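You operate a simulated robot arm through the tools that you are given. There is no shell and no other tool. Be economical: measure what you need, move in short steps, check, and stop when the job is done.

You are at the controls of a simulated two-armed robot. One attempt, no reset.

Task
Put the steel jug in the orange crate. Open the cream drawer, take the yellow box from there and leave it on the wire top of the seedling box and shut the drawer again. Put one of the yellow cards from the ledge of the grey panel on the brown table. Fetch the white begonia from the third shelf from the bottom of the steel rack and set it in the white bowl. Put the seedling plug from the steel table on the white counter. Put the pink begonia marked "37" from the steel table on the blue saucer and the pink begonia that says "21" on the orange saucer. Any order will do. Set down upright: steel jug.

The check looks at the end state, three seconds after you hand in, the way a careful person would. Anything else that was tipped, shoved, dropped, spilled or broken makes it a failure.

Robot
Two 7-joint arms with two-finger parallel grippers on one trunk, on a base that drives. Base frame: it is fixed to the floor where the robot stands at the start and does not move with it; the origin is under the middle of the robot, x ahead of it, y to its left, z up; the surface under the hand at the start is at about z = 86. Readings come in cm, rad, newtons and seconds.
The left shoulder is at the start at [-10.2, 11.9, 78.5], the right one opposite. With the tool pointing down near the work surface each hand reaches from about 10 to 54 cm from the robot's upright axis, wherever it stands, measured 20 degrees to its own side. Places, roughly: blue saucer (12x11x3 cm) [-90, 330, 80]; brown table [-120, 550, 80]; cream drawer [-130, -110, 70]; orange crate (37x22x9 cm) [60, 420, 80]; orange saucer (12x12x3 cm) [-110, 380, 80]; pink begonia [-100, 375, 75]; seedling plug (4x4x4 cm) [-90, 380, 80]; steel jug (13x9x11 cm) [50, 0, 90]; white begonia [50, 300, 100]; white bowl (17x17x10 cm) [280, 430, 80]; white counter [60, 550, 90]; wire top of the seedling box [-120, -250, 80]; yellow box [-125, -125, 75]; yellow card (6x2x12 cm) [-100, 90, 100]. Payload 3.43 kg a hand.
Tool frame (each hand has its own): the origin (TCP) lies between the finger pads and is the grasp point; the fingertips stand 3 cm ahead of it; z points along the fingers, y is the line along which they close. The gripper opens to 9.4 cm. The fingers are 2.8 cm wide and 1 cm thick; the gripper's body (5 by 9.6 cm) begins 5.5 cm behind the TCP.
Orientation is that of the tool frame in the base frame, as [roll, pitch, yaw] about the fixed x, y, z axes, in that order (R = Rz(yaw) Ry(pitch) Rx(roll)). With the fingers straight down and closing along the base's y, the tool's x points along the base's -x, its y along +y and its z along -z.

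Tools
- The arms move only by the tool arm_command. It takes "left_commands", "right_commands" or both (then of equal length, played together; a hand with none holds still); each is a list of rows, each a list of 6 numbers: the shift along the tool's x, y, z in cm, then the turn, a rotation vector about the tool's x, y, z in rad. In form: [[dx, dy, dz, wx, wy, wz], ...]. A call has 1 to 20 rows; each row is the pose to reach, as a shift and turn from the pose commanded when the call began, along the tool's axes at that moment. "left_hand" and "right_hand" are, for a hand that has rows, the finger opening in cm, from 0 to 9.4, set as the call begins (left out, the last holds). Each row takes 0.2 s and may step no farther than 5 cm and 0.15 rad from the row before; otherwise, or with a gripper value out of range, the whole call is refused. A pose out of reach is approached as far as the arm can. The call stops where the force on the tool passes 40 N (or 10 N more than at its start, if that is more) or the arm is blocked; 0.2 s more then pass. Each finger travels about 15.3 cm/s and halts on what it meets, pressing with about 26 N; the grip force reading is that of the motor and also rises with nothing between the fingers. The clock runs only during rows and for 0.2 s after the last one: add rows that repeat a pose to give the fingers time. The reply holds the time, the measured pose of the TCP, the force on the tool along the base axes, the opening and the grip force, in the units named above and with some noise, with the torque about the TCP (base axes, N m) and any sound that the robot's microphone picked up.
- Cameras (640 x 400 px; columns grow to the right, rows downward): "scene" is now at [3.44, -0.24, 149.06]; the picture's right is [-0.04, -1.00, 0.00], its down [-0.75, 0.03, -0.66] and it looks along [0.66, -0.03, -0.75] (base axes); focal length 287 px, centre (320, 200). "left" rides on the left gripper at [7.6, -1.4, -10.2] in its tool frame; the picture's right is [0.18, 0.98, 0.00], its down [-0.75, 0.14, -0.64] and it looks along [-0.63, 0.12, 0.77] (tool axes); focal length 243 px, centre (320, 200). "right" rides on the right gripper at [7.6, 1.4, -10.3] in its tool frame; the picture's right is [-0.18, 0.98, 0.00], its down [-0.75, -0.14, -0.64] and it looks along [-0.63, -0.12, 0.77] (tool axes); focal length 243 px, centre (320, 200). There is no depth. A picture from a camera that has moved, and an enlarged one, comes with that camera's place and axes in the base frame and with its lens.
- get_image(camera): a new picture of that camera. No time passes.
- lift_body(by): slides the trunk up (or, below 0, down) by that many cm; the arms and the scene camera ride with it, the base frame stays. It gives what a move gives, with no picture.
- base_move(legs): drives the robot by 1 to 6 legs, each [ahead, left, turn to the left] in cm, cm and rad, along the robot's own axes; the way and the turn of a leg run together, so that a leg with both is an arc; at most 150 cm and 3.142 rad a leg. The arms and the cameras ride along, it lands a little off, and it stops where it bumps. It gives what a move gives.
- aim_head(pan, tilt): turns the head with the scene camera to pan (to the left, within 2.496 rad either way) and tilt (down, from -0.506 to 1.204), counted from straight ahead of the robot. It gives what a move gives.
- enlarge(camera, box): a new picture of the part [left, top, right, bottom] of that camera's present view, enlarged. No time passes.
- sign_off(): hands the job in; it is judged then, once.

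Work in short steps. Places have to be worked out from the pictures, the camera data and where the tool is seen: move nearer, look again, correct. Check each grasp and each placing, and mend what went wrong. You have 483 turns and 226 pictures in all, those below and enlarged ones among them. Open the grippers and draw the arms clear of the work before you hand the job in, unless the task says otherwise; then end with one line.

The tools are called after "Call:" as name(argument=value, ...) on one line, values as JSON. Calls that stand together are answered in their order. arm_command: Moves the arms, as the interface text tells. Its arguments: {"type":"object","properties":{"left_commands":{"type":"array","items":{"type":"array","items":{"type":"number"}}},"left_hand":{"type":"number"},"right_commands":{"type":"array","items":{"type":"array","items":{"type":"number"}}},"right_hand":{"type":"number"}},"required":[]} The other tools are called the same way: lift_body (by) slides the trunk up or down; base_move (legs) drives the base; aim_head (pan, tilt) turns the head that bears the scene camera; get_image (camera) takes a picture; enlarge (camera, box) takes an enlarged picture of a part of a camera's view; sign_off () hands the job in.

At the start:

```text
time: 0.0
left_tool_pos: [32.17, 17.0, 116.31]
left_tool_rot: [3.14, 0.0, -3.141]
left_force: [0.5, 0.1, 0.2]
left_torque: [-0.04, -0.02, -0.03]
left_finger_gap: 9.39
left_grasp_force: 0.1
right_tool_pos: [34.26, -12.14, 114.1]
right_tool_rot: [-3.14, -0.001, 3.141]
right_force: [0.2, 0.4, 0.7]
right_torque: [0.0, 0.0, -0.01]
right_finger_gap: 9.41
right_grasp_force: 0.1
trunk travel left (down, up): [-20.8, 12.7]
robot x, y, heading: [0.12, 0.21, -0.001]
head pan, tilt: [-0.04, 0.846]
```

scene: 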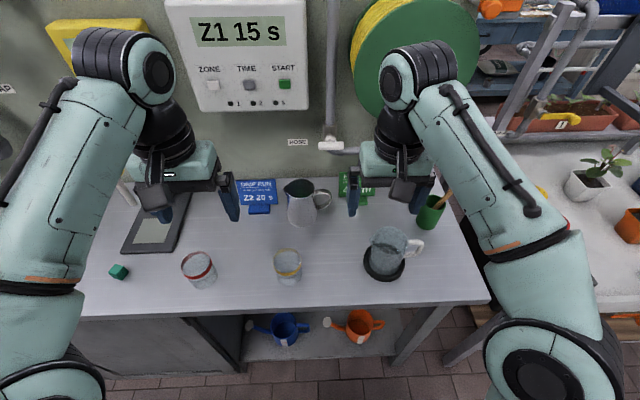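
right: 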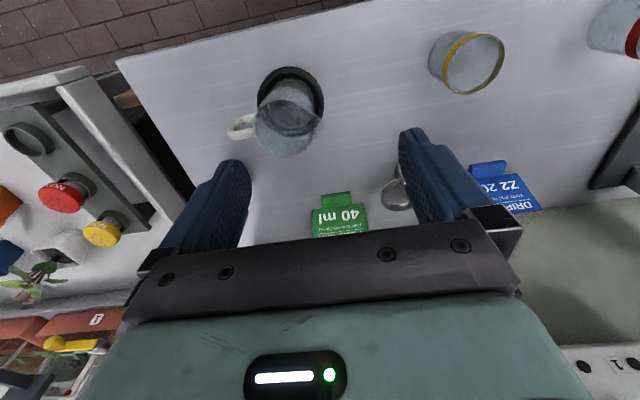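
left: 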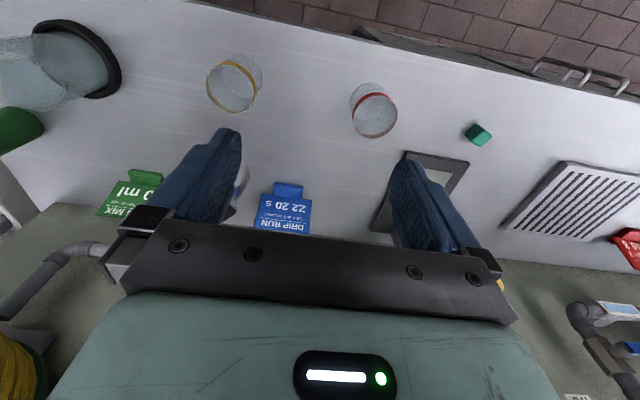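

I see the jug ahead on the table at about (300,200) in the scene picture. First I look around with the head to learn the room.

Call:
aim_head(pan=1.57, tilt=0.3)

Call:
get_image(camera="scene")

Call:
aim_head(pan=2.49, tilt=0.3)

Call:
get_image(camera="scene")

Call:
aim_head(pan=-2.3, tilt=0.3)

Call:
get_image(camera="scene")

Call:
aim_head(pan=-1.2, tilt=0.3)

Call:
get_image(camera="scene")

Call:
aim_head(pan=0.0, tilt=0.6)

Call:
get_image(camera="scene")

```text
time: 1.7
left_tool_pos: [32.27, 17.02, 116.38]
left_tool_rot: [-3.141, 0.0, -3.141]
left_force: [0.5, -0.2, 0.2]
left_torque: [0.01, 0.01, 0.04]
left_finger_gap: 9.39
left_grasp_force: 0.2
right_tool_pos: [34.22, -12.24, 113.98]
right_tool_rot: [3.141, 0.0, 3.141]
right_force: [0.4, -0.8, -0.3]
right_torque: [-0.02, -0.04, 0.01]
right_finger_gap: 9.38
right_grasp_force: 0.1
trunk travel left (down, up): [-20.8, 12.7]
robot x, y, heading: [0.04, 0.3, 0.001]
head pan, tilt: [1.571, 0.3]
```

```text
222 pictures are left
camera scene: at [-4.38, 9.42, 153.87], right [1.0, 0.0, 0.0], down [0.0, -0.3, -0.96], along [0.0, 0.96, -0.3], focal length 287 px, centre (320, 200)
```

scene: 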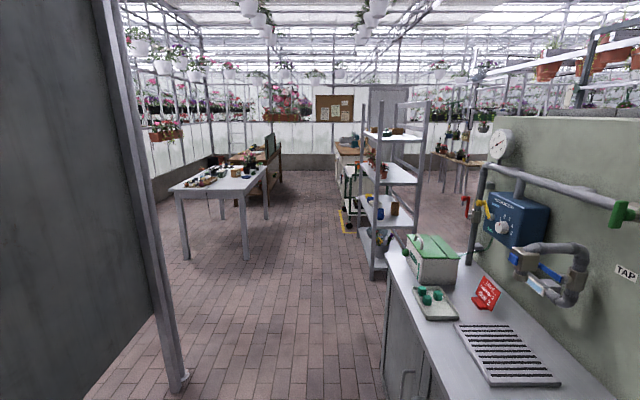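

```text
time: 2.9
left_tool_pos: [32.1, 16.95, 116.42]
left_tool_rot: [-3.14, 0.001, -3.141]
left_force: [-1.0, -0.1, 0.1]
left_torque: [-0.03, -0.02, 0.02]
left_finger_gap: 9.4
left_grasp_force: 0.0
right_tool_pos: [34.3, -12.31, 113.94]
right_tool_rot: [3.14, 0.0, 3.141]
right_force: [-0.1, 0.0, 0.4]
right_torque: [0.0, 0.0, -0.03]
right_finger_gap: 9.39
right_grasp_force: 0.0
trunk travel left (down, up): [-20.8, 12.7]
robot x, y, heading: [-0.03, -0.03, -0.002]
head pan, tilt: [2.491, 0.3]
```

```text
221 pictures are left
camera scene: at [-11.81, 5.75, 153.87], right [0.61, 0.8, 0.0], down [0.24, -0.18, -0.96], along [-0.76, 0.58, -0.3], focal length 287 px, centre (320, 200)
```

scene: 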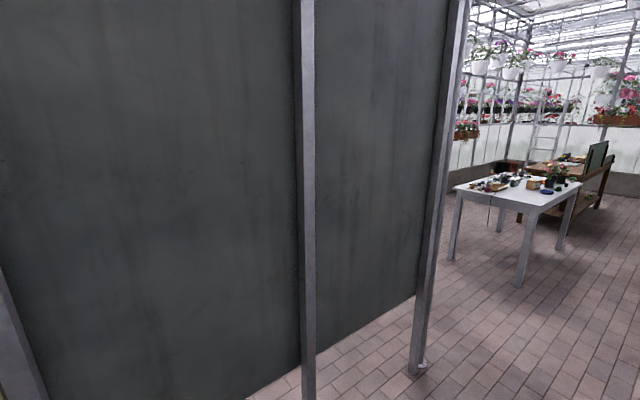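

```text
time: 6.7
left_tool_pos: [32.16, 17.0, 116.32]
left_tool_rot: [3.141, 0.001, -3.141]
left_force: [-0.7, 0.1, -0.1]
left_torque: [0.01, -0.01, 0.02]
left_finger_gap: 9.38
left_grasp_force: 0.2
right_tool_pos: [34.25, -12.18, 113.97]
right_tool_rot: [3.141, 0.0, -3.141]
right_force: [-0.8, 0.1, -0.7]
right_torque: [0.02, 0.03, 0.03]
right_finger_gap: 9.41
right_grasp_force: 0.1
trunk travel left (down, up): [-20.8, 12.7]
robot x, y, heading: [-0.3, -0.06, 0.0]
head pan, tilt: [-2.3, 0.3]
```

```text
220 pictures are left
camera scene: at [-10.61, -6.88, 153.87], right [-0.75, 0.67, 0.0], down [0.2, 0.22, -0.96], along [-0.64, -0.71, -0.3], focal length 287 px, centre (320, 200)
```

scene: 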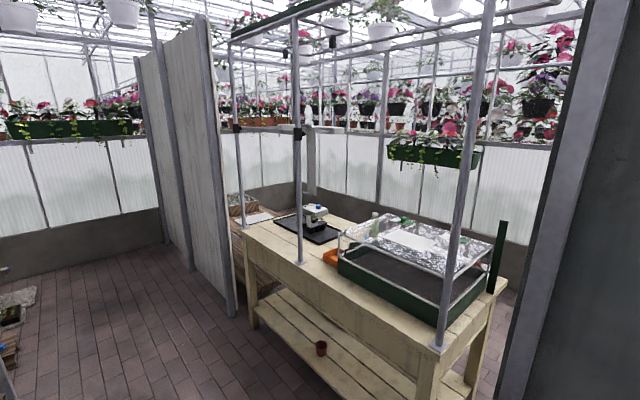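

```text
time: 8.0
left_tool_pos: [32.18, 17.13, 116.42]
left_tool_rot: [3.141, 0.0, 3.141]
left_force: [-0.2, 0.0, 0.2]
left_torque: [0.0, -0.01, 0.02]
left_finger_gap: 9.42
left_grasp_force: 0.0
right_tool_pos: [34.24, -12.13, 114.04]
right_tool_rot: [3.141, 0.0, -3.141]
right_force: [0.7, 0.6, -0.6]
right_torque: [-0.02, 0.0, -0.03]
right_finger_gap: 9.41
right_grasp_force: 0.1
trunk travel left (down, up): [-20.8, 12.7]
robot x, y, heading: [-0.26, 0.02, 0.001]
head pan, tilt: [-1.201, 0.3]
```

```text
219 pictures are left
camera scene: at [-1.03, -8.63, 153.87], right [-0.93, -0.36, 0.0], down [-0.11, 0.28, -0.96], along [0.34, -0.89, -0.3], focal length 287 px, centre (320, 200)
```

scene: 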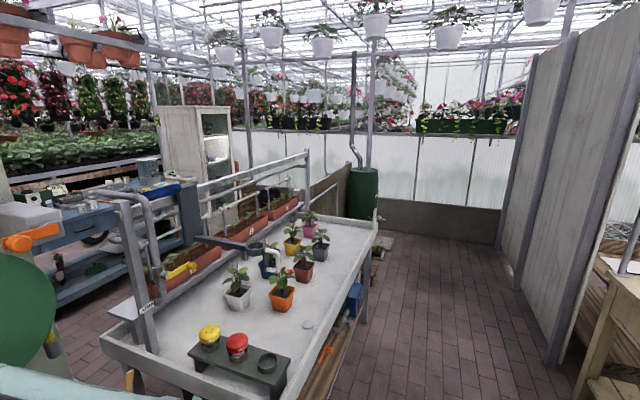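

```text
time: 9.4
left_tool_pos: [32.08, 16.97, 116.39]
left_tool_rot: [3.141, 0.001, 3.141]
left_force: [0.0, -0.4, 0.1]
left_torque: [0.02, 0.0, 0.02]
left_finger_gap: 9.38
left_grasp_force: 0.1
right_tool_pos: [34.34, -12.21, 113.96]
right_tool_rot: [3.141, 0.0, 3.141]
right_force: [-0.6, -0.2, 0.3]
right_torque: [0.0, -0.01, 0.02]
right_finger_gap: 9.41
right_grasp_force: 0.0
trunk travel left (down, up): [-20.8, 12.7]
robot x, y, heading: [0.17, 0.1, -0.001]
head pan, tilt: [0.0, 0.6]
```

```text
218 pictures are left
camera scene: at [4.45, 0.07, 151.12], right [0.0, -1.0, 0.0], down [-0.56, 0.0, -0.83], along [0.83, 0.0, -0.56], focal length 287 px, centre (320, 200)
```

scene: 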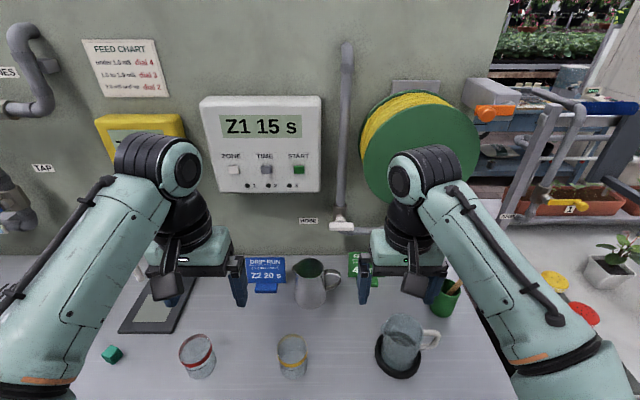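

The jug stands at about (53.5, 2.5). I enlarge it to see shape and handle.

Call:
enlarge(camera="scene", box=[240, 230, 400, 330])

```text
4.00 times, centred on (320, 280) of scene
camera zoom: at [4.45, 0.07, 151.12], right [0.0, -1.0, 0.0], down [-0.56, 0.0, -0.83], along [0.83, 0.0, -0.56], focal length 1148 px, centre (320, -120)
```

zoom: 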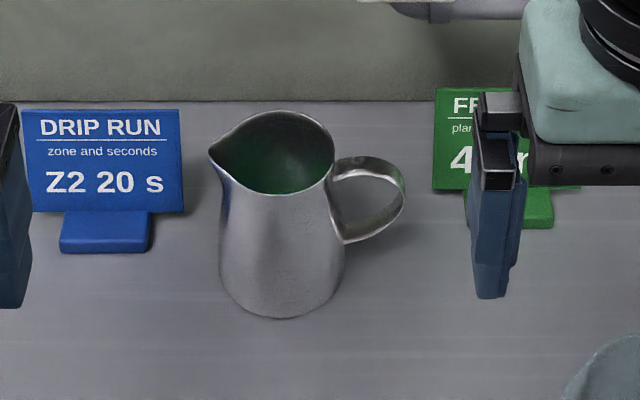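

The jug's body is about 8 cm wide with its handle toward -y, so I can clasp it across x from above. I check how much room the base has ahead.

Call:
aim_head(pan=0.0, tilt=1.2)

Call:
get_image(camera="scene")

```text
time: 10.4
left_tool_pos: [32.15, 17.05, 116.43]
left_tool_rot: [-3.141, 0.0, -3.142]
left_force: [0.1, 0.3, -0.3]
left_torque: [-0.02, -0.04, 0.01]
left_finger_gap: 9.4
left_grasp_force: 0.0
right_tool_pos: [34.21, -12.2, 114.0]
right_tool_rot: [-3.141, 0.001, -3.141]
right_force: [-0.8, -0.5, 0.1]
right_torque: [0.01, -0.02, 0.0]
right_finger_gap: 9.39
right_grasp_force: 0.1
trunk travel left (down, up): [-20.8, 12.7]
robot x, y, heading: [-0.13, 0.0, -0.001]
head pan, tilt: [0.0, 1.201]
```

```text
216 pictures are left
camera scene: at [1.2, 0.08, 146.67], right [0.0, -1.0, 0.0], down [-0.93, 0.0, -0.36], along [0.36, 0.0, -0.93], focal length 287 px, centre (320, 200)
```

scene: 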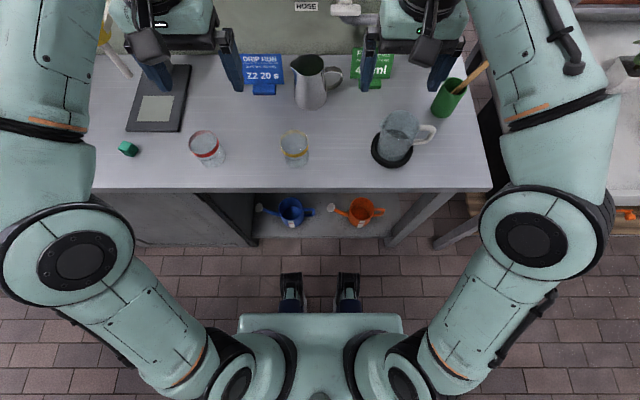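

The base has a bit of room ahead; I edge forward 5 cm so the jug is well in reach of the left arm.

Call:
base_move(legs=[[5, 0, 0]])

Call:
arm_command(left_commands=[[-1, -1.2, 0, 0, 0, 0.15], [-2, -2.4, 0, 0, 0, 0.3], [-3, -3.6, 0, 0, 0, 0.45], [-4, -4.8, 0, 0, 0, 0.6], [-5, -6, 0, 0, 0, 0.75], [-6, -7.2, 0, 0, 0, 0.9], [-8, -8.4, 0, 0, 0, 1.05], [-10, -9.6, 0, 0, 0, 1.2], [-12, -10.8, 0, 0, 0, 1.35], [-14, -12, 0, 0, 0, 1.5], [-16, -13.5, 0, 0, 0, 1.57], [-17, -14.2, 0, 0, 0, 1.57]], left_hand=9.4)

Call:
get_image(camera="left")

Call:
get_image(camera="scene")

```text
time: 11.3
left_tool_pos: [37.12, 17.08, 116.36]
left_tool_rot: [3.141, -0.001, -3.14]
left_force: [0.7, 1.0, 0.0]
left_torque: [-0.02, 0.03, 0.0]
left_finger_gap: 9.39
left_grasp_force: 0.0
right_tool_pos: [39.31, -12.05, 113.84]
right_tool_rot: [-3.14, -0.001, -3.141]
right_force: [0.2, -0.3, 0.6]
right_torque: [0.02, 0.03, 0.01]
right_finger_gap: 9.4
right_grasp_force: 0.1
trunk travel left (down, up): [-20.8, 12.7]
robot x, y, heading: [4.96, -0.04, 0.002]
head pan, tilt: [0.0, 1.201]
```

```text
time: 13.9
left_tool_pos: [45.72, 1.74, 108.63]
left_tool_rot: [3.133, 0.002, 1.613]
left_force: [-0.7, 1.2, 0.2]
left_torque: [-0.05, -0.04, -0.01]
left_finger_gap: 9.35
left_grasp_force: 0.1
left hand out of reach, approached as far as the arm can: row 3, 4, 5, 6, 7, 8, 9, 10, 11, 12
right_tool_pos: [39.01, -12.05, 114.17]
right_tool_rot: [3.141, 0.003, -3.14]
right_force: [0.5, 0.4, 0.6]
right_torque: [-0.04, -0.04, -0.04]
right_finger_gap: 9.4
right_grasp_force: 0.0
trunk travel left (down, up): [-20.8, 12.7]
robot x, y, heading: [5.03, -0.05, 0.0]
head pan, tilt: [0.0, 1.201]
```

```text
215 pictures are left
camera left: at [43.86, 9.17, 118.82], right [0.97, 0.22, 0.01], down [0.17, -0.75, 0.64], along [0.15, -0.63, -0.76], focal length 243 px, centre (320, 200)
```

left: 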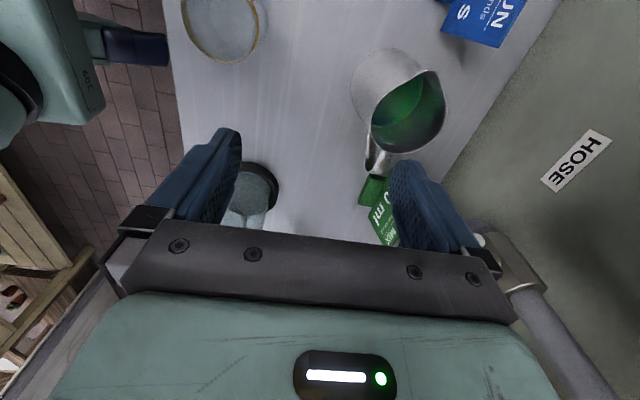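

```text
214 pictures are left
camera scene: at [5.84, 0.3, 146.66], right [0.0, -1.0, 0.0], down [-0.93, 0.0, -0.36], along [0.36, 0.0, -0.93], focal length 287 px, centre (320, 200)
```

scene: 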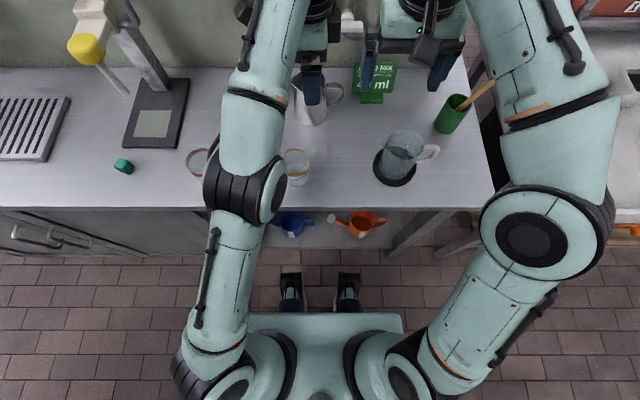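

The reach falls short at that height. There is still room under the table front, so I move forward 6 cm more with the hand high.

Call:
base_move(legs=[[6, 0, 0]])

Call:
get_image(camera="left")

```text
time: 14.9
left_tool_pos: [51.95, 1.73, 108.47]
left_tool_rot: [3.136, -0.001, 1.614]
left_force: [0.3, -0.2, -0.4]
left_torque: [0.0, 0.01, 0.0]
left_finger_gap: 9.4
left_grasp_force: 0.0
right_tool_pos: [45.36, -12.23, 113.9]
right_tool_rot: [3.141, -0.002, -3.14]
right_force: [0.3, 0.1, 0.6]
right_torque: [-0.02, 0.05, 0.03]
right_finger_gap: 9.4
right_grasp_force: 0.2
trunk travel left (down, up): [-20.8, 12.7]
robot x, y, heading: [11.06, 0.6, 0.003]
head pan, tilt: [0.0, 1.201]
```

```text
213 pictures are left
camera left: at [50.16, 9.03, 118.71], right [0.97, 0.22, 0.0], down [0.17, -0.75, 0.64], along [0.15, -0.62, -0.77], focal length 243 px, centre (320, 200)
```

left: 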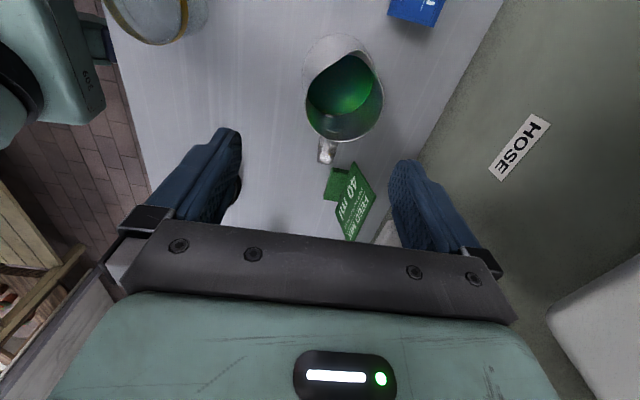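

The jug rim is at about (53.9, 3.1). I test what the commanded pose is with a small step down first.

Call:
arm_command(left_commands=[[0, 0, 2, 0, 0, 0], [0, 0, 4, 0, 0, 0]])

```text
time: 15.5
left_tool_pos: [51.93, 1.75, 104.58]
left_tool_rot: [3.137, -0.002, 1.609]
left_force: [0.8, -0.9, 0.8]
left_torque: [0.02, -0.03, 0.0]
left_finger_gap: 9.4
left_grasp_force: 0.0
right_tool_pos: [45.18, -12.02, 114.05]
right_tool_rot: [-3.141, -0.001, -3.141]
right_force: [1.2, 0.6, 0.3]
right_torque: [0.0, -0.01, 0.0]
right_finger_gap: 9.42
right_grasp_force: 0.0
trunk travel left (down, up): [-20.8, 12.7]
robot x, y, heading: [10.97, -0.27, -0.002]
head pan, tilt: [0.0, 1.201]
```

Steps follow the achieved pose. I centre over the jug and come to just above the rim.

Call:
arm_command(left_commands=[[0.7, 1.0, 0, 0, 0, 0.04], [1.35, 2.05, 0, 0, 0, 0.04], [1.35, 2.05, 3, 0, 0, 0.04]])

Call:
get_image(camera="left")

Call:
aim_head(pan=0.0, tilt=0.8)

Call:
enlarge(camera="scene", box=[220, 150, 420, 275])

```text
time: 16.3
left_tool_pos: [53.8, 2.99, 101.64]
left_tool_rot: [3.136, -0.002, 1.573]
left_force: [0.1, 1.4, 0.8]
left_torque: [0.0, 0.0, -0.02]
left_finger_gap: 9.4
left_grasp_force: 0.0
right_tool_pos: [45.18, -11.96, 113.96]
right_tool_rot: [3.141, -0.001, -3.138]
right_force: [-0.5, 0.9, 0.1]
right_torque: [0.01, 0.02, -0.02]
right_finger_gap: 9.38
right_grasp_force: 0.0
trunk travel left (down, up): [-20.8, 12.7]
robot x, y, heading: [10.99, 0.06, 0.001]
head pan, tilt: [0.0, 1.201]
```

```text
212 pictures are left
camera left: at [52.26, 10.48, 111.83], right [0.98, 0.19, 0.01], down [0.14, -0.75, 0.64], along [0.12, -0.63, -0.77], focal length 243 px, centre (320, 200)
```

left: 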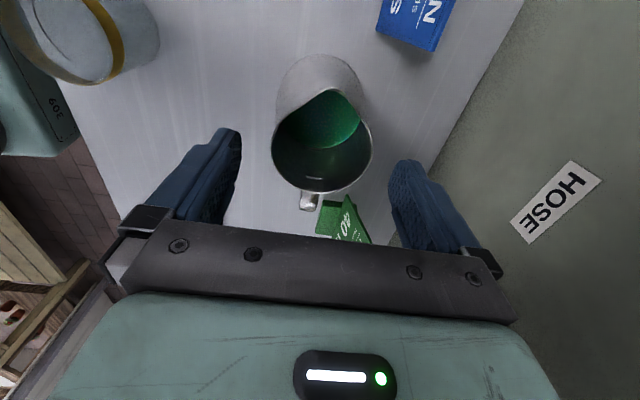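

```text
time: 17.2
left_tool_pos: [53.78, 3.12, 101.58]
left_tool_rot: [3.136, -0.002, 1.572]
left_force: [-0.7, -0.3, -0.2]
left_torque: [0.04, -0.01, -0.03]
left_finger_gap: 9.41
left_grasp_force: 0.1
right_tool_pos: [45.18, -12.07, 114.0]
right_tool_rot: [3.139, 0.001, -3.14]
right_force: [0.3, -0.2, -0.5]
right_torque: [-0.01, 0.01, -0.01]
right_finger_gap: 9.39
right_grasp_force: 0.0
trunk travel left (down, up): [-20.8, 12.7]
robot x, y, heading: [10.89, -0.13, 0.006]
head pan, tilt: [0.0, 0.799]
```

```text
3.20 times, centred on (320, 212) of scene
camera zoom: at [14.6, 0.1, 149.43], right [0.0, -1.0, 0.0], down [-0.72, 0.0, -0.7], along [0.7, 0.0, -0.72], focal length 919 px, centre (320, 160)
```

zoom: 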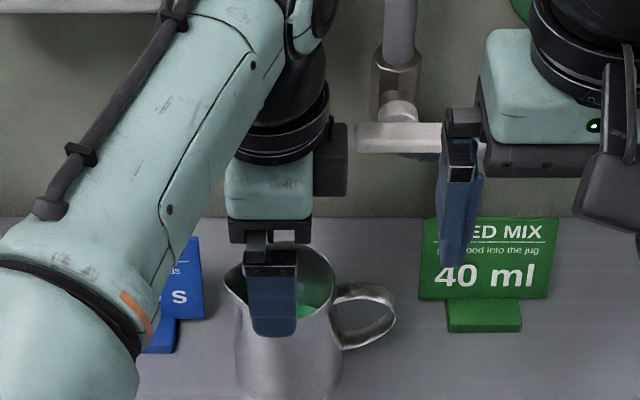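

Fingers straddle the jug with clearance on both sides. I go down 8.5 cm and watch the force.

Call:
arm_command(left_commands=[[0.3, 0, 2, 0, 0, 0], [0.3, 0, 4, 0, 0, 0], [0.3, 0, 6, 0, 0, 0], [0.3, 0, 7.5, 0, 0, 0], [0.3, 0, 8.6, 0, 0, 0]])

Call:
enlarge(camera="scene", box=[220, 150, 420, 275])

```text
time: 18.4
left_tool_pos: [54.04, 3.35, 92.91]
left_tool_rot: [3.137, -0.002, 1.572]
left_force: [0.9, -0.5, 0.2]
left_torque: [0.0, -0.03, 0.01]
left_finger_gap: 9.39
left_grasp_force: 0.1
right_tool_pos: [45.2, -12.0, 114.08]
right_tool_rot: [-3.141, -0.003, -3.14]
right_force: [0.2, -0.8, -0.2]
right_torque: [0.0, 0.0, 0.02]
right_finger_gap: 9.4
right_grasp_force: 0.1
trunk travel left (down, up): [-20.8, 12.7]
robot x, y, heading: [11.44, -0.29, 0.003]
head pan, tilt: [0.0, 0.799]
```

```text
3.20 times, centred on (320, 212) of scene
camera zoom: at [14.61, 0.1, 149.43], right [0.0, -1.0, 0.0], down [-0.72, 0.0, -0.7], along [0.7, 0.0, -0.72], focal length 919 px, centre (320, 160)
```

zoom: 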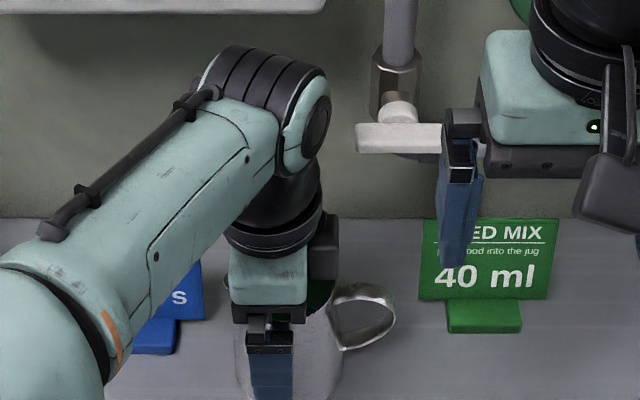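

The hand is down around the body. I close and give the fingers time.

Call:
arm_command(left_commands=[[0, 0, 0, 0, 0, 0], [0, 0, 0, 0, 0, 0], [0, 0, 0, 0, 0, 0], [0, 0, 0, 0, 0, 0]], left_hand=0)

Call:
arm_command(left_commands=[[0, 0, -1, 0, 0, 0], [0, 0, -2, 0, 0, 0], [0, 0, -3, 0, 0, 0]])

Call:
enlarge(camera="scene", box=[220, 150, 420, 275])

```text
time: 19.4
left_tool_pos: [54.15, 3.43, 92.97]
left_tool_rot: [3.135, -0.001, 1.571]
left_force: [0.0, 0.5, -0.2]
left_torque: [0.04, 0.0, 0.01]
left_finger_gap: 8.01
left_grasp_force: 26.5
right_tool_pos: [45.19, -12.07, 114.05]
right_tool_rot: [-3.141, 0.0, -3.14]
right_force: [-0.5, 0.0, 0.3]
right_torque: [-0.01, 0.02, -0.02]
right_finger_gap: 9.38
right_grasp_force: 0.0
trunk travel left (down, up): [-20.8, 12.7]
robot x, y, heading: [10.91, 0.16, 0.003]
head pan, tilt: [0.0, 0.799]
```

```text
time: 20.2
left_tool_pos: [54.0, 3.33, 96.04]
left_tool_rot: [3.136, 0.0, 1.573]
left_force: [-0.4, 0.3, -3.9]
left_torque: [0.01, 0.02, 0.0]
left_finger_gap: 8.03
left_grasp_force: 25.6
right_tool_pos: [45.22, -12.05, 114.02]
right_tool_rot: [3.141, 0.0, -3.14]
right_force: [-0.1, -0.1, -0.1]
right_torque: [0.0, 0.03, 0.0]
right_finger_gap: 9.4
right_grasp_force: 0.1
trunk travel left (down, up): [-20.8, 12.7]
robot x, y, heading: [10.6, 0.21, 0.006]
head pan, tilt: [0.0, 0.799]
```

```text
3.20 times, centred on (320, 212) of scene
camera zoom: at [14.62, 0.1, 149.43], right [0.0, -1.0, 0.0], down [-0.72, 0.0, -0.7], along [0.7, 0.0, -0.72], focal length 919 px, centre (320, 160)
```

zoom: 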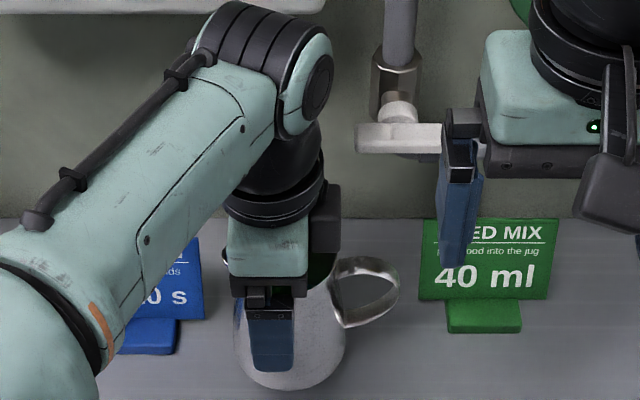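

The jug is held (about 4 N). I raise it clear of everything and back away from the table.

Call:
arm_command(left_commands=[[0, 0, -2, 0, 0, 0], [0, 0, -4, 0, 0, 0], [0, 0, -6, 0, 0, 0], [0, 0, -8, 0, 0, 0], [0, -1, -10, 0, 0, 0], [0, -3, -12, 0, 0, 0], [0, -5, -13, 0, 0, 0]])

Call:
base_move(legs=[[-40, 0, 0]])

Call:
aim_head(pan=1.57, tilt=0.6)

Call:
get_image(camera="scene")

```text
time: 21.8
left_tool_pos: [48.75, 3.56, 109.24]
left_tool_rot: [3.137, -0.003, 1.572]
left_force: [-0.1, 0.8, -3.0]
left_torque: [0.01, -0.01, 0.05]
left_finger_gap: 8.02
left_grasp_force: 25.8
right_tool_pos: [45.1, -12.05, 114.13]
right_tool_rot: [-3.139, 0.0, -3.139]
right_force: [-0.3, 0.9, -0.4]
right_torque: [0.04, -0.01, 0.03]
right_finger_gap: 9.41
right_grasp_force: 0.1
trunk travel left (down, up): [-20.8, 12.7]
robot x, y, heading: [10.86, 0.05, 0.0]
head pan, tilt: [0.0, 0.799]
```

```text
time: 24.3
left_tool_pos: [8.44, 3.48, 109.24]
left_tool_rot: [3.137, 0.0, 1.581]
left_force: [0.6, 0.3, -2.4]
left_torque: [0.05, -0.03, 0.02]
left_finger_gap: 8.02
left_grasp_force: 26.3
right_tool_pos: [5.02, -12.01, 113.93]
right_tool_rot: [-3.141, 0.001, -3.132]
right_force: [-0.1, 1.0, -0.6]
right_torque: [0.01, 0.0, -0.04]
right_finger_gap: 9.42
right_grasp_force: 0.1
trunk travel left (down, up): [-20.8, 12.7]
robot x, y, heading: [-29.54, -0.45, 0.014]
head pan, tilt: [0.0, 0.799]
```

```text
time: 25.9
left_tool_pos: [8.56, 3.61, 109.24]
left_tool_rot: [3.137, 0.0, 1.582]
left_force: [-0.3, 0.1, -3.3]
left_torque: [0.03, 0.01, 0.04]
left_finger_gap: 8.03
left_grasp_force: 25.3
right_tool_pos: [5.06, -12.0, 114.06]
right_tool_rot: [3.141, 0.001, -3.132]
right_force: [0.1, 0.4, 0.3]
right_torque: [-0.01, -0.01, 0.01]
right_finger_gap: 9.39
right_grasp_force: 0.1
trunk travel left (down, up): [-20.8, 12.7]
robot x, y, heading: [-29.33, -0.34, 0.009]
head pan, tilt: [1.571, 0.6]
```

```text
208 pictures are left
camera scene: at [-33.81, 8.63, 151.12], right [1.0, 0.01, 0.0], down [0.01, -0.56, -0.83], along [-0.01, 0.82, -0.56], focal length 287 px, centre (320, 200)
```

scene: 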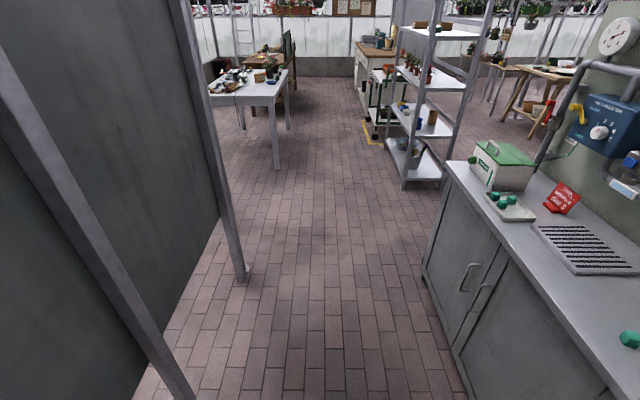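

The aisle runs along +y, about x from -88 to 25. I turn left and drive up it, then look again.

Call:
base_move(legs=[[0, 0, 1.56], [140, 0, 0], [40, 0, 0]])

Call:
aim_head(pan=0.0, tilt=0.35)

Call:
get_image(camera="scene")

Call:
aim_head(pan=-0.8, tilt=0.35)

Call:
get_image(camera="scene")

Call:
aim_head(pan=1.6, tilt=0.35)

Call:
get_image(camera="scene")

```text
time: 38.8
left_tool_pos: [-40.9, 215.5, 109.22]
left_tool_rot: [3.137, -0.002, -3.102]
left_force: [0.0, -0.1, -3.5]
left_torque: [-0.02, 0.04, 0.05]
left_finger_gap: 8.01
left_grasp_force: 25.8
right_tool_pos: [-25.08, 212.41, 113.87]
right_tool_rot: [-3.14, 0.001, -1.529]
right_force: [0.2, -0.2, 0.2]
right_torque: [-0.01, 0.01, 0.04]
right_finger_gap: 9.4
right_grasp_force: 0.1
trunk travel left (down, up): [-20.8, 12.7]
robot x, y, heading: [-35.8, 177.69, 1.612]
head pan, tilt: [1.571, 0.6]
```

```text
time: 40.4
left_tool_pos: [-40.68, 215.53, 109.12]
left_tool_rot: [3.138, -0.002, -3.102]
left_force: [-0.7, -0.1, -2.6]
left_torque: [0.01, 0.0, 0.03]
left_finger_gap: 8.0
left_grasp_force: 26.1
right_tool_pos: [-25.08, 212.47, 114.0]
right_tool_rot: [3.141, 0.001, -1.529]
right_force: [-0.5, -0.6, 0.9]
right_torque: [0.0, -0.01, 0.0]
right_finger_gap: 9.39
right_grasp_force: 0.0
trunk travel left (down, up): [-20.8, 12.7]
robot x, y, heading: [-35.52, 177.52, 1.61]
head pan, tilt: [0.0, 0.351]
```

```text
207 pictures are left
camera scene: at [-36.12, 182.78, 153.4], right [1.0, 0.04, 0.0], down [0.01, -0.34, -0.94], along [-0.04, 0.94, -0.34], focal length 287 px, centre (320, 200)
```

scene: 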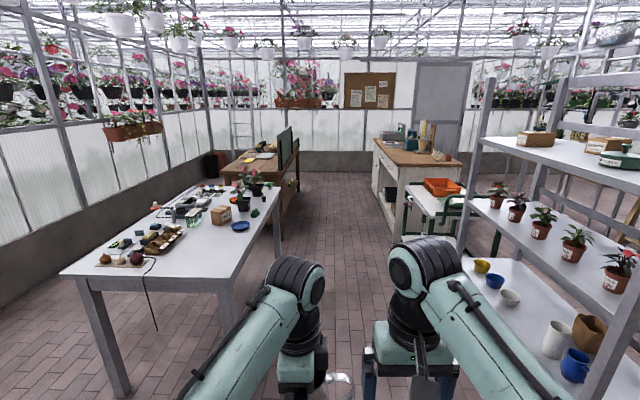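

```text
time: 41.5
left_tool_pos: [-40.73, 215.37, 109.11]
left_tool_rot: [3.136, -0.002, -3.1]
left_force: [-0.7, -0.2, -4.0]
left_torque: [0.01, 0.04, -0.04]
left_finger_gap: 8.0
left_grasp_force: 26.2
right_tool_pos: [-25.0, 212.38, 113.98]
right_tool_rot: [3.139, 0.001, -1.529]
right_force: [0.6, 0.4, 0.4]
right_torque: [-0.01, 0.0, 0.02]
right_finger_gap: 9.38
right_grasp_force: 0.0
trunk travel left (down, up): [-20.8, 12.7]
robot x, y, heading: [-35.44, 177.6, 1.612]
head pan, tilt: [-0.799, 0.351]
```

```text
206 pictures are left
camera scene: at [-29.34, 180.25, 153.4], right [0.73, -0.69, 0.0], down [-0.24, -0.25, -0.94], along [0.64, 0.68, -0.34], focal length 287 px, centre (320, 200)
```

scene: 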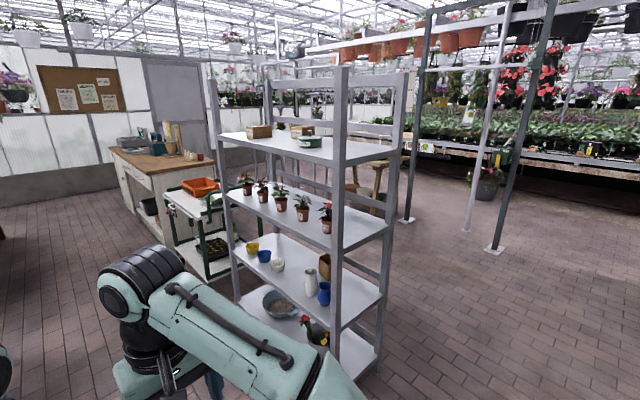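

```text
time: 43.8
left_tool_pos: [-40.86, 215.29, 109.17]
left_tool_rot: [3.136, -0.003, -3.101]
left_force: [0.6, 0.2, -3.0]
left_torque: [-0.01, 0.01, 0.0]
left_finger_gap: 8.01
left_grasp_force: 25.9
right_tool_pos: [-24.91, 212.38, 114.07]
right_tool_rot: [-3.141, 0.001, -1.528]
right_force: [-0.4, 0.0, 0.3]
right_torque: [0.02, 0.0, -0.01]
right_finger_gap: 9.4
right_grasp_force: 0.1
trunk travel left (down, up): [-20.8, 12.7]
robot x, y, heading: [-35.56, 178.02, 1.616]
head pan, tilt: [1.6, 0.351]
```

```text
205 pictures are left
camera scene: at [-45.01, 172.82, 153.4], right [-0.07, 1.0, 0.0], down [0.34, 0.02, -0.94], along [-0.94, -0.07, -0.34], focal length 287 px, centre (320, 200)
```

scene: 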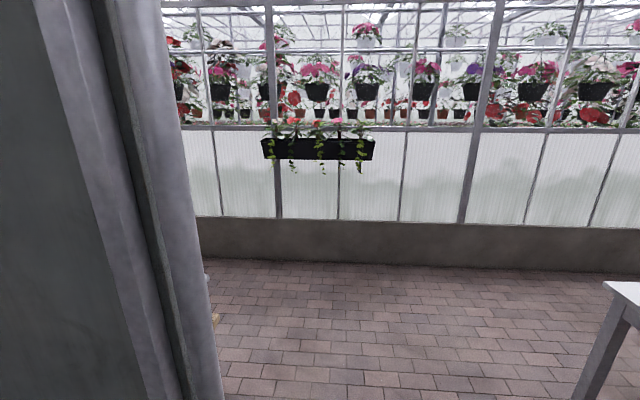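

I can see the trolley with the orange crate, the rack with five begonias, and the steel table on the left. I drive up beside the trolley.

Call:
base_move(legs=[[0, 0, -0.045], [80, -8, 0], [142, 0, 0]])

Call:
aim_head(pan=-1.3, tilt=0.6)

Call:
get_image(camera="scene")

Call:
aim_head(pan=1.4, tilt=0.6)

Call:
get_image(camera="scene")

```text
time: 55.0
left_tool_pos: [-26.26, 433.39, 109.27]
left_tool_rot: [3.136, -0.002, 3.118]
left_force: [-1.1, -0.4, -3.8]
left_torque: [-0.01, 0.0, -0.01]
left_finger_gap: 8.01
left_grasp_force: 25.7
right_tool_pos: [-10.71, 429.47, 114.13]
right_tool_rot: [3.141, 0.001, -1.594]
right_force: [0.3, -0.8, 0.2]
right_torque: [-0.01, -0.01, 0.02]
right_finger_gap: 9.42
right_grasp_force: 0.0
trunk travel left (down, up): [-20.8, 12.7]
robot x, y, heading: [-23.34, 395.76, 1.544]
head pan, tilt: [1.6, 0.351]
```

```text
time: 57.5
left_tool_pos: [-26.08, 433.34, 109.19]
left_tool_rot: [3.133, -0.001, 3.117]
left_force: [0.0, -0.4, -3.0]
left_torque: [0.0, 0.04, -0.02]
left_finger_gap: 8.02
left_grasp_force: 25.6
right_tool_pos: [-10.76, 429.36, 113.9]
right_tool_rot: [-3.14, -0.002, -1.594]
right_force: [-0.4, 0.1, -0.4]
right_torque: [0.01, -0.01, 0.01]
right_finger_gap: 9.38
right_grasp_force: 0.1
trunk travel left (down, up): [-20.8, 12.7]
robot x, y, heading: [-23.78, 395.68, 1.546]
head pan, tilt: [-1.3, 0.6]
```

```text
204 pictures are left
camera scene: at [-15.37, 393.41, 151.12], right [0.24, -0.97, 0.0], down [-0.55, -0.14, -0.83], along [0.8, 0.2, -0.56], focal length 287 px, centre (320, 200)
```

scene: 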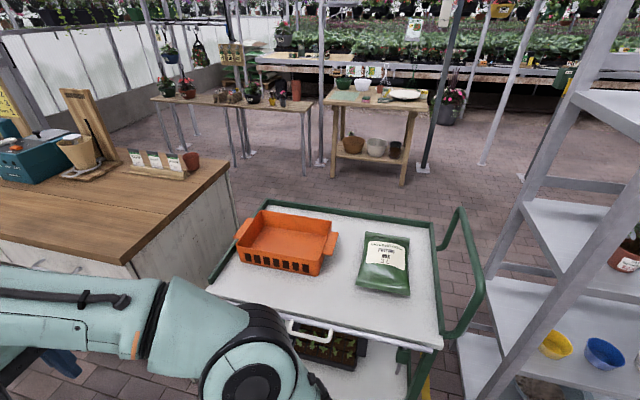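

```text
time: 59.9
left_tool_pos: [-26.23, 433.38, 109.23]
left_tool_rot: [3.135, -0.002, 3.118]
left_force: [-0.9, -0.2, -3.0]
left_torque: [0.01, 0.03, 0.04]
left_finger_gap: 7.99
left_grasp_force: 26.3
right_tool_pos: [-10.77, 429.28, 114.08]
right_tool_rot: [3.141, 0.0, -1.592]
right_force: [-0.6, -1.1, -0.5]
right_torque: [0.04, 0.01, -0.03]
right_finger_gap: 9.39
right_grasp_force: 0.2
trunk travel left (down, up): [-20.8, 12.7]
robot x, y, heading: [-23.89, 395.4, 1.546]
head pan, tilt: [1.4, 0.6]
```

```text
203 pictures are left
camera scene: at [-32.61, 392.96, 151.12], right [0.19, 0.98, 0.0], down [0.55, -0.11, -0.83], along [-0.81, 0.16, -0.56], focal length 287 px, centre (320, 200)
```

scene: 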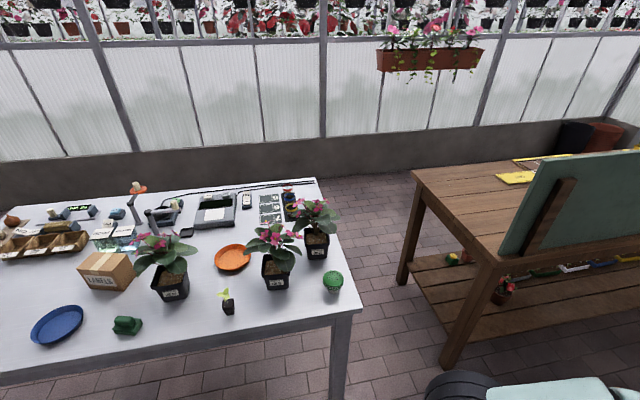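

Crate is at about (58, 423), floor near z 77. I turn to face it and approach most of the way.

Call:
base_move(legs=[[15, 10, 0], [0, 0, -1.546], [26, 9, 0]])

Call:
aim_head(pan=0.0, tilt=0.9)

Call:
get_image(camera="scene")

```text
time: 66.7
left_tool_pos: [30.47, 423.71, 109.15]
left_tool_rot: [3.137, -0.003, 1.587]
left_force: [-0.4, -0.6, -3.4]
left_torque: [0.01, -0.02, -0.01]
left_finger_gap: 8.0
left_grasp_force: 26.3
right_tool_pos: [27.04, 408.24, 113.89]
right_tool_rot: [3.14, 0.001, -3.124]
right_force: [0.3, 0.7, 0.1]
right_torque: [-0.01, -0.01, 0.0]
right_finger_gap: 9.37
right_grasp_force: 0.1
trunk travel left (down, up): [-20.8, 12.7]
robot x, y, heading: [-6.99, 420.16, 0.015]
head pan, tilt: [1.4, 0.6]
```

```text
time: 68.2
left_tool_pos: [30.49, 423.75, 109.18]
left_tool_rot: [3.135, -0.003, 1.586]
left_force: [1.1, 0.7, -3.5]
left_torque: [0.03, 0.02, 0.01]
left_finger_gap: 8.02
left_grasp_force: 26.3
right_tool_pos: [26.97, 408.07, 114.09]
right_tool_rot: [-3.141, 0.0, -3.125]
right_force: [0.2, -0.6, -0.1]
right_torque: [0.0, 0.0, 0.01]
right_finger_gap: 9.38
right_grasp_force: 0.1
trunk travel left (down, up): [-20.8, 12.7]
robot x, y, heading: [-7.16, 419.7, 0.014]
head pan, tilt: [0.0, 0.901]
```

```text
202 pictures are left
camera scene: at [-4.26, 419.89, 148.64], right [0.02, -1.0, 0.0], down [-0.78, -0.01, -0.62], along [0.62, 0.01, -0.78], focal length 287 px, centre (320, 200)
```

scene: 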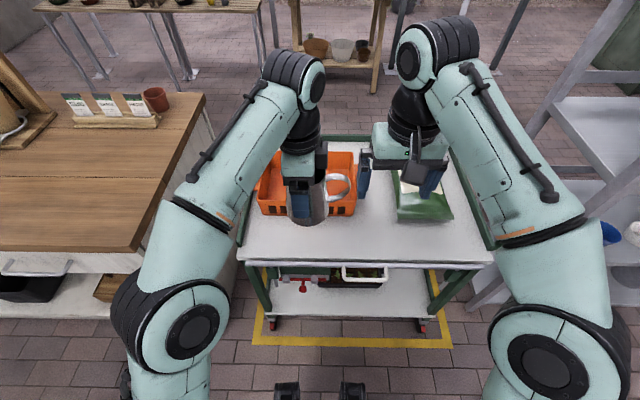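

Crate spans about x 49–70, y 409–439. I move ahead 17 cm, which leaves the feet clear of the trolley's casters.

Call:
base_move(legs=[[17, 0, -0.014]])

Call:
arm_command(left_commands=[[0.3, 2, 0, 0, 0, 0], [0.6, 4, 0, 0, 0, 0], [1, 6, 0, 0, 0, 0], [1.5, 8, 1, 0, 0, 0], [1.5, 10.5, 3, 0, 0, 0]])

Call:
get_image(camera="left")

Call:
get_image(camera="scene")

```text
time: 69.7
left_tool_pos: [47.58, 423.37, 109.16]
left_tool_rot: [3.136, -0.002, 1.574]
left_force: [1.9, 0.8, -3.2]
left_torque: [0.05, 0.01, -0.01]
left_finger_gap: 8.0
left_grasp_force: 26.2
right_tool_pos: [43.99, 407.91, 113.97]
right_tool_rot: [-3.141, -0.002, -3.136]
right_force: [0.4, -0.4, -0.3]
right_torque: [0.02, 0.0, 0.01]
right_finger_gap: 9.42
right_grasp_force: 0.0
trunk travel left (down, up): [-20.8, 12.7]
robot x, y, heading: [9.76, 420.28, 0.009]
head pan, tilt: [0.0, 0.901]
```

```text
time: 70.9
left_tool_pos: [53.96, 425.31, 104.68]
left_tool_rot: [3.137, -0.001, 1.576]
left_force: [-0.4, 0.8, -3.4]
left_torque: [0.03, 0.04, -0.01]
left_finger_gap: 8.01
left_grasp_force: 26.2
left hand out of reach, approached as far as the arm can: row 2, 3, 4, 5
right_tool_pos: [43.98, 407.99, 114.0]
right_tool_rot: [-3.14, 0.0, -3.137]
right_force: [0.3, 0.7, 0.5]
right_torque: [0.03, 0.04, 0.0]
right_finger_gap: 9.39
right_grasp_force: 0.0
trunk travel left (down, up): [-20.8, 12.7]
robot x, y, heading: [9.76, 419.78, 0.005]
head pan, tilt: [0.0, 0.901]
```

```text
201 pictures are left
camera left: at [52.5, 432.8, 114.87], right [0.98, 0.19, 0.01], down [0.14, -0.75, 0.64], along [0.12, -0.63, -0.77], focal length 243 px, centre (320, 200)
```

left: 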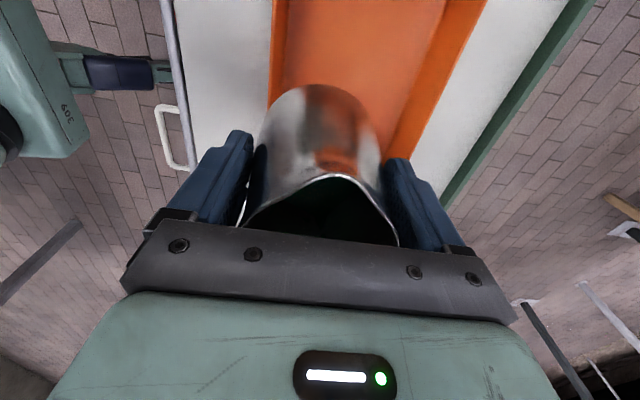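

```text
200 pictures are left
camera scene: at [12.87, 420.01, 148.64], right [0.0, -1.0, 0.0], down [-0.78, 0.0, -0.62], along [0.62, 0.0, -0.78], focal length 287 px, centre (320, 200)
```

scene: 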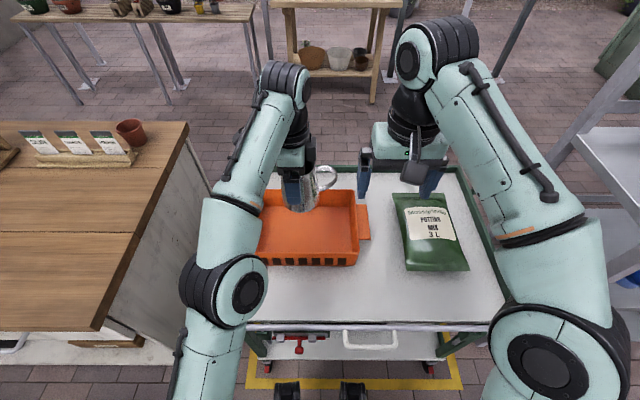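

Jug is above the crate; it needs to go about 3 cm further ahead. I lower and extend together, staying above the rim.

Call:
arm_command(left_commands=[[-0.3, 0.5, 2, 0, 0, 0], [-0.6, 1, 4, 0, 0, 0], [-1, 2, 6, 0, 0, 0], [-1, 3.3, 8, 0, 0, 0]])

Call:
get_image(camera="left")

Call:
get_image(camera="scene")

```text
time: 71.9
left_tool_pos: [57.1, 424.22, 96.89]
left_tool_rot: [3.136, -0.001, 1.575]
left_force: [0.3, 0.1, -2.2]
left_torque: [0.0, 0.0, 0.02]
left_finger_gap: 8.01
left_grasp_force: 25.8
right_tool_pos: [43.92, 408.03, 113.94]
right_tool_rot: [3.141, 0.0, -3.137]
right_force: [0.5, -0.2, 0.4]
right_torque: [0.01, 0.0, -0.02]
right_finger_gap: 9.4
right_grasp_force: 0.0
trunk travel left (down, up): [-20.8, 12.7]
robot x, y, heading: [9.46, 419.83, 0.008]
head pan, tilt: [0.0, 0.901]
```

```text
199 pictures are left
camera left: at [55.6, 431.63, 107.12], right [0.98, 0.19, 0.01], down [0.14, -0.75, 0.64], along [0.12, -0.63, -0.77], focal length 243 px, centre (320, 200)
```

left: 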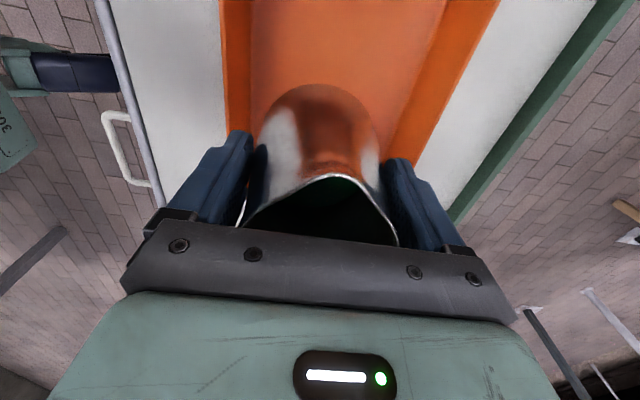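

```text
198 pictures are left
camera scene: at [12.86, 420.03, 148.64], right [0.0, -1.0, 0.0], down [-0.78, 0.0, -0.62], along [0.62, 0.0, -0.78], focal length 287 px, centre (320, 200)
```

scene: 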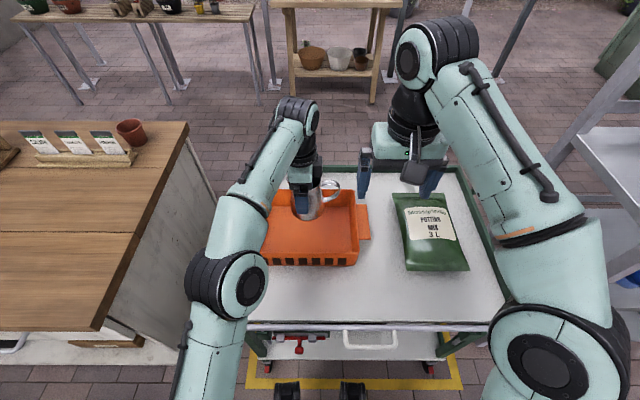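

The jug is well centred between the walls. I shift 1 cm further and lower until it touches.

Call:
arm_command(left_commands=[[0, 0.5, 2, 0, 0, 0], [0, 1, 4, 0, 0, 0], [0, 1, 6, 0, 0, 0], [0, 1, 8, 0, 0, 0], [0, 1, 10, 0, 0, 0], [0, 1, 11, 0, 0, 0]])

Call:
enlarge(camera="scene", box=[220, 150, 420, 275])

```text
time: 73.3
left_tool_pos: [58.21, 424.14, 85.76]
left_tool_rot: [3.137, -0.001, 1.574]
left_force: [-0.1, 0.0, -3.8]
left_torque: [0.03, 0.01, -0.01]
left_finger_gap: 8.03
left_grasp_force: 26.1
right_tool_pos: [43.81, 407.96, 114.01]
right_tool_rot: [-3.141, 0.001, -3.136]
right_force: [0.1, -1.3, -0.2]
right_torque: [0.04, 0.0, 0.0]
right_finger_gap: 9.39
right_grasp_force: 0.0
trunk travel left (down, up): [-20.8, 12.7]
robot x, y, heading: [9.81, 420.02, 0.008]
head pan, tilt: [0.0, 0.901]
```

```text
3.20 times, centred on (320, 212) of scene
camera zoom: at [12.81, 420.03, 148.64], right [0.0, -1.0, 0.0], down [-0.78, 0.0, -0.62], along [0.62, 0.0, -0.78], focal length 919 px, centre (320, 160)
```

zoom: 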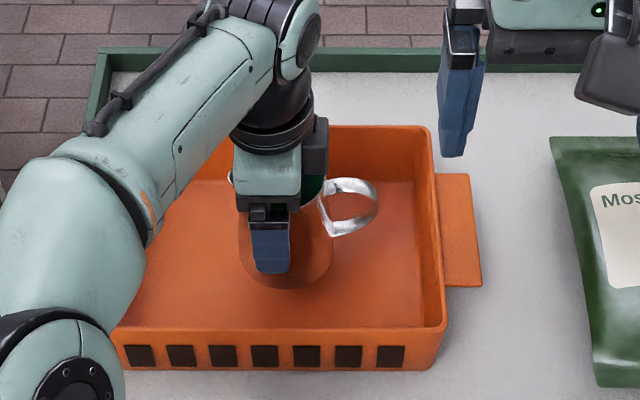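

Close to the floor now; I continue in half-centimetre steps until contact shows.

Call:
arm_command(left_commands=[[0, 0, 0.5, 0, 0, 0], [0, 0, 1, 0, 0, 0], [0, 0, 1.4, 0, 0, 0], [0, 0, 1.8, 0, 0, 0]])

```text
time: 74.3
left_tool_pos: [58.09, 424.16, 83.88]
left_tool_rot: [3.136, -0.002, 1.575]
left_force: [-0.2, 0.1, -3.2]
left_torque: [0.04, -0.03, 0.0]
left_finger_gap: 8.0
left_grasp_force: 26.2
right_tool_pos: [43.91, 407.81, 114.03]
right_tool_rot: [3.141, 0.0, -3.137]
right_force: [-0.1, -1.3, 0.6]
right_torque: [-0.03, 0.02, 0.01]
right_finger_gap: 9.4
right_grasp_force: 0.1
trunk travel left (down, up): [-20.8, 12.7]
robot x, y, heading: [9.74, 419.74, 0.006]
head pan, tilt: [0.0, 0.901]
```

Call:
arm_command(left_commands=[[0, 0, 0.4, 0, 0, 0], [0, 0, 0.8, 0, 0, 0], [0, 0, 1.2, 0, 0, 0], [0, 0, 1.6, 0, 0, 0]])

```text
time: 75.3
left_tool_pos: [58.0, 424.09, 82.38]
left_tool_rot: [3.137, -0.001, 1.575]
left_force: [1.1, 0.5, -3.5]
left_torque: [0.03, 0.01, 0.03]
left_finger_gap: 8.02
left_grasp_force: 26.1
right_tool_pos: [43.87, 408.0, 113.98]
right_tool_rot: [3.141, 0.0, -3.137]
right_force: [1.0, 0.0, -0.6]
right_torque: [0.01, 0.0, 0.0]
right_finger_gap: 9.42
right_grasp_force: 0.2
trunk travel left (down, up): [-20.8, 12.7]
robot x, y, heading: [9.64, 419.71, 0.003]
head pan, tilt: [0.0, 0.901]
```

Still carrying the full weight; I keep lowering gently.

Call:
arm_command(left_commands=[[0, 0, 0.4, 0, 0, 0], [0, 0, 0.8, 0, 0, 0], [0, 0, 1.2, 0, 0, 0]])

Call:
enlarge(camera="scene", box=[220, 150, 420, 275])

```text
time: 76.1
left_tool_pos: [58.01, 424.24, 81.43]
left_tool_rot: [3.129, 0.0, 1.576]
left_force: [0.0, 2.1, 17.0]
left_torque: [0.37, 0.61, -0.05]
left_finger_gap: 8.0
left_grasp_force: 25.6
right_tool_pos: [43.78, 407.91, 114.07]
right_tool_rot: [3.142, 0.001, -3.136]
right_force: [0.2, 0.4, -0.8]
right_torque: [0.03, -0.03, 0.0]
right_finger_gap: 9.41
right_grasp_force: 0.1
trunk travel left (down, up): [-20.8, 12.7]
robot x, y, heading: [9.72, 419.86, 0.005]
head pan, tilt: [0.0, 0.901]
```

```text
3.20 times, centred on (320, 212) of scene
camera zoom: at [12.64, 420.02, 148.66], right [0.0, -1.0, 0.0], down [-0.78, 0.0, -0.62], along [0.62, 0.0, -0.78], focal length 919 px, centre (320, 160)
```

zoom: 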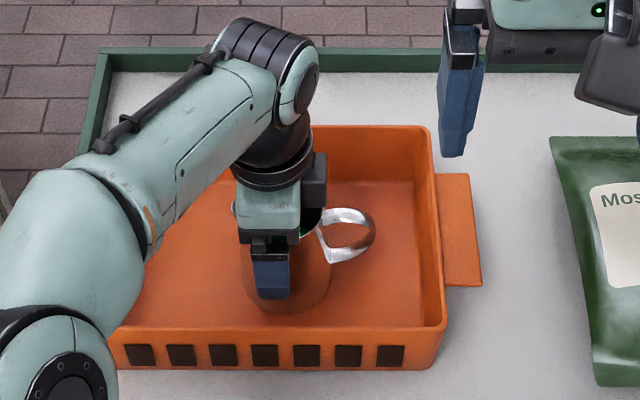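

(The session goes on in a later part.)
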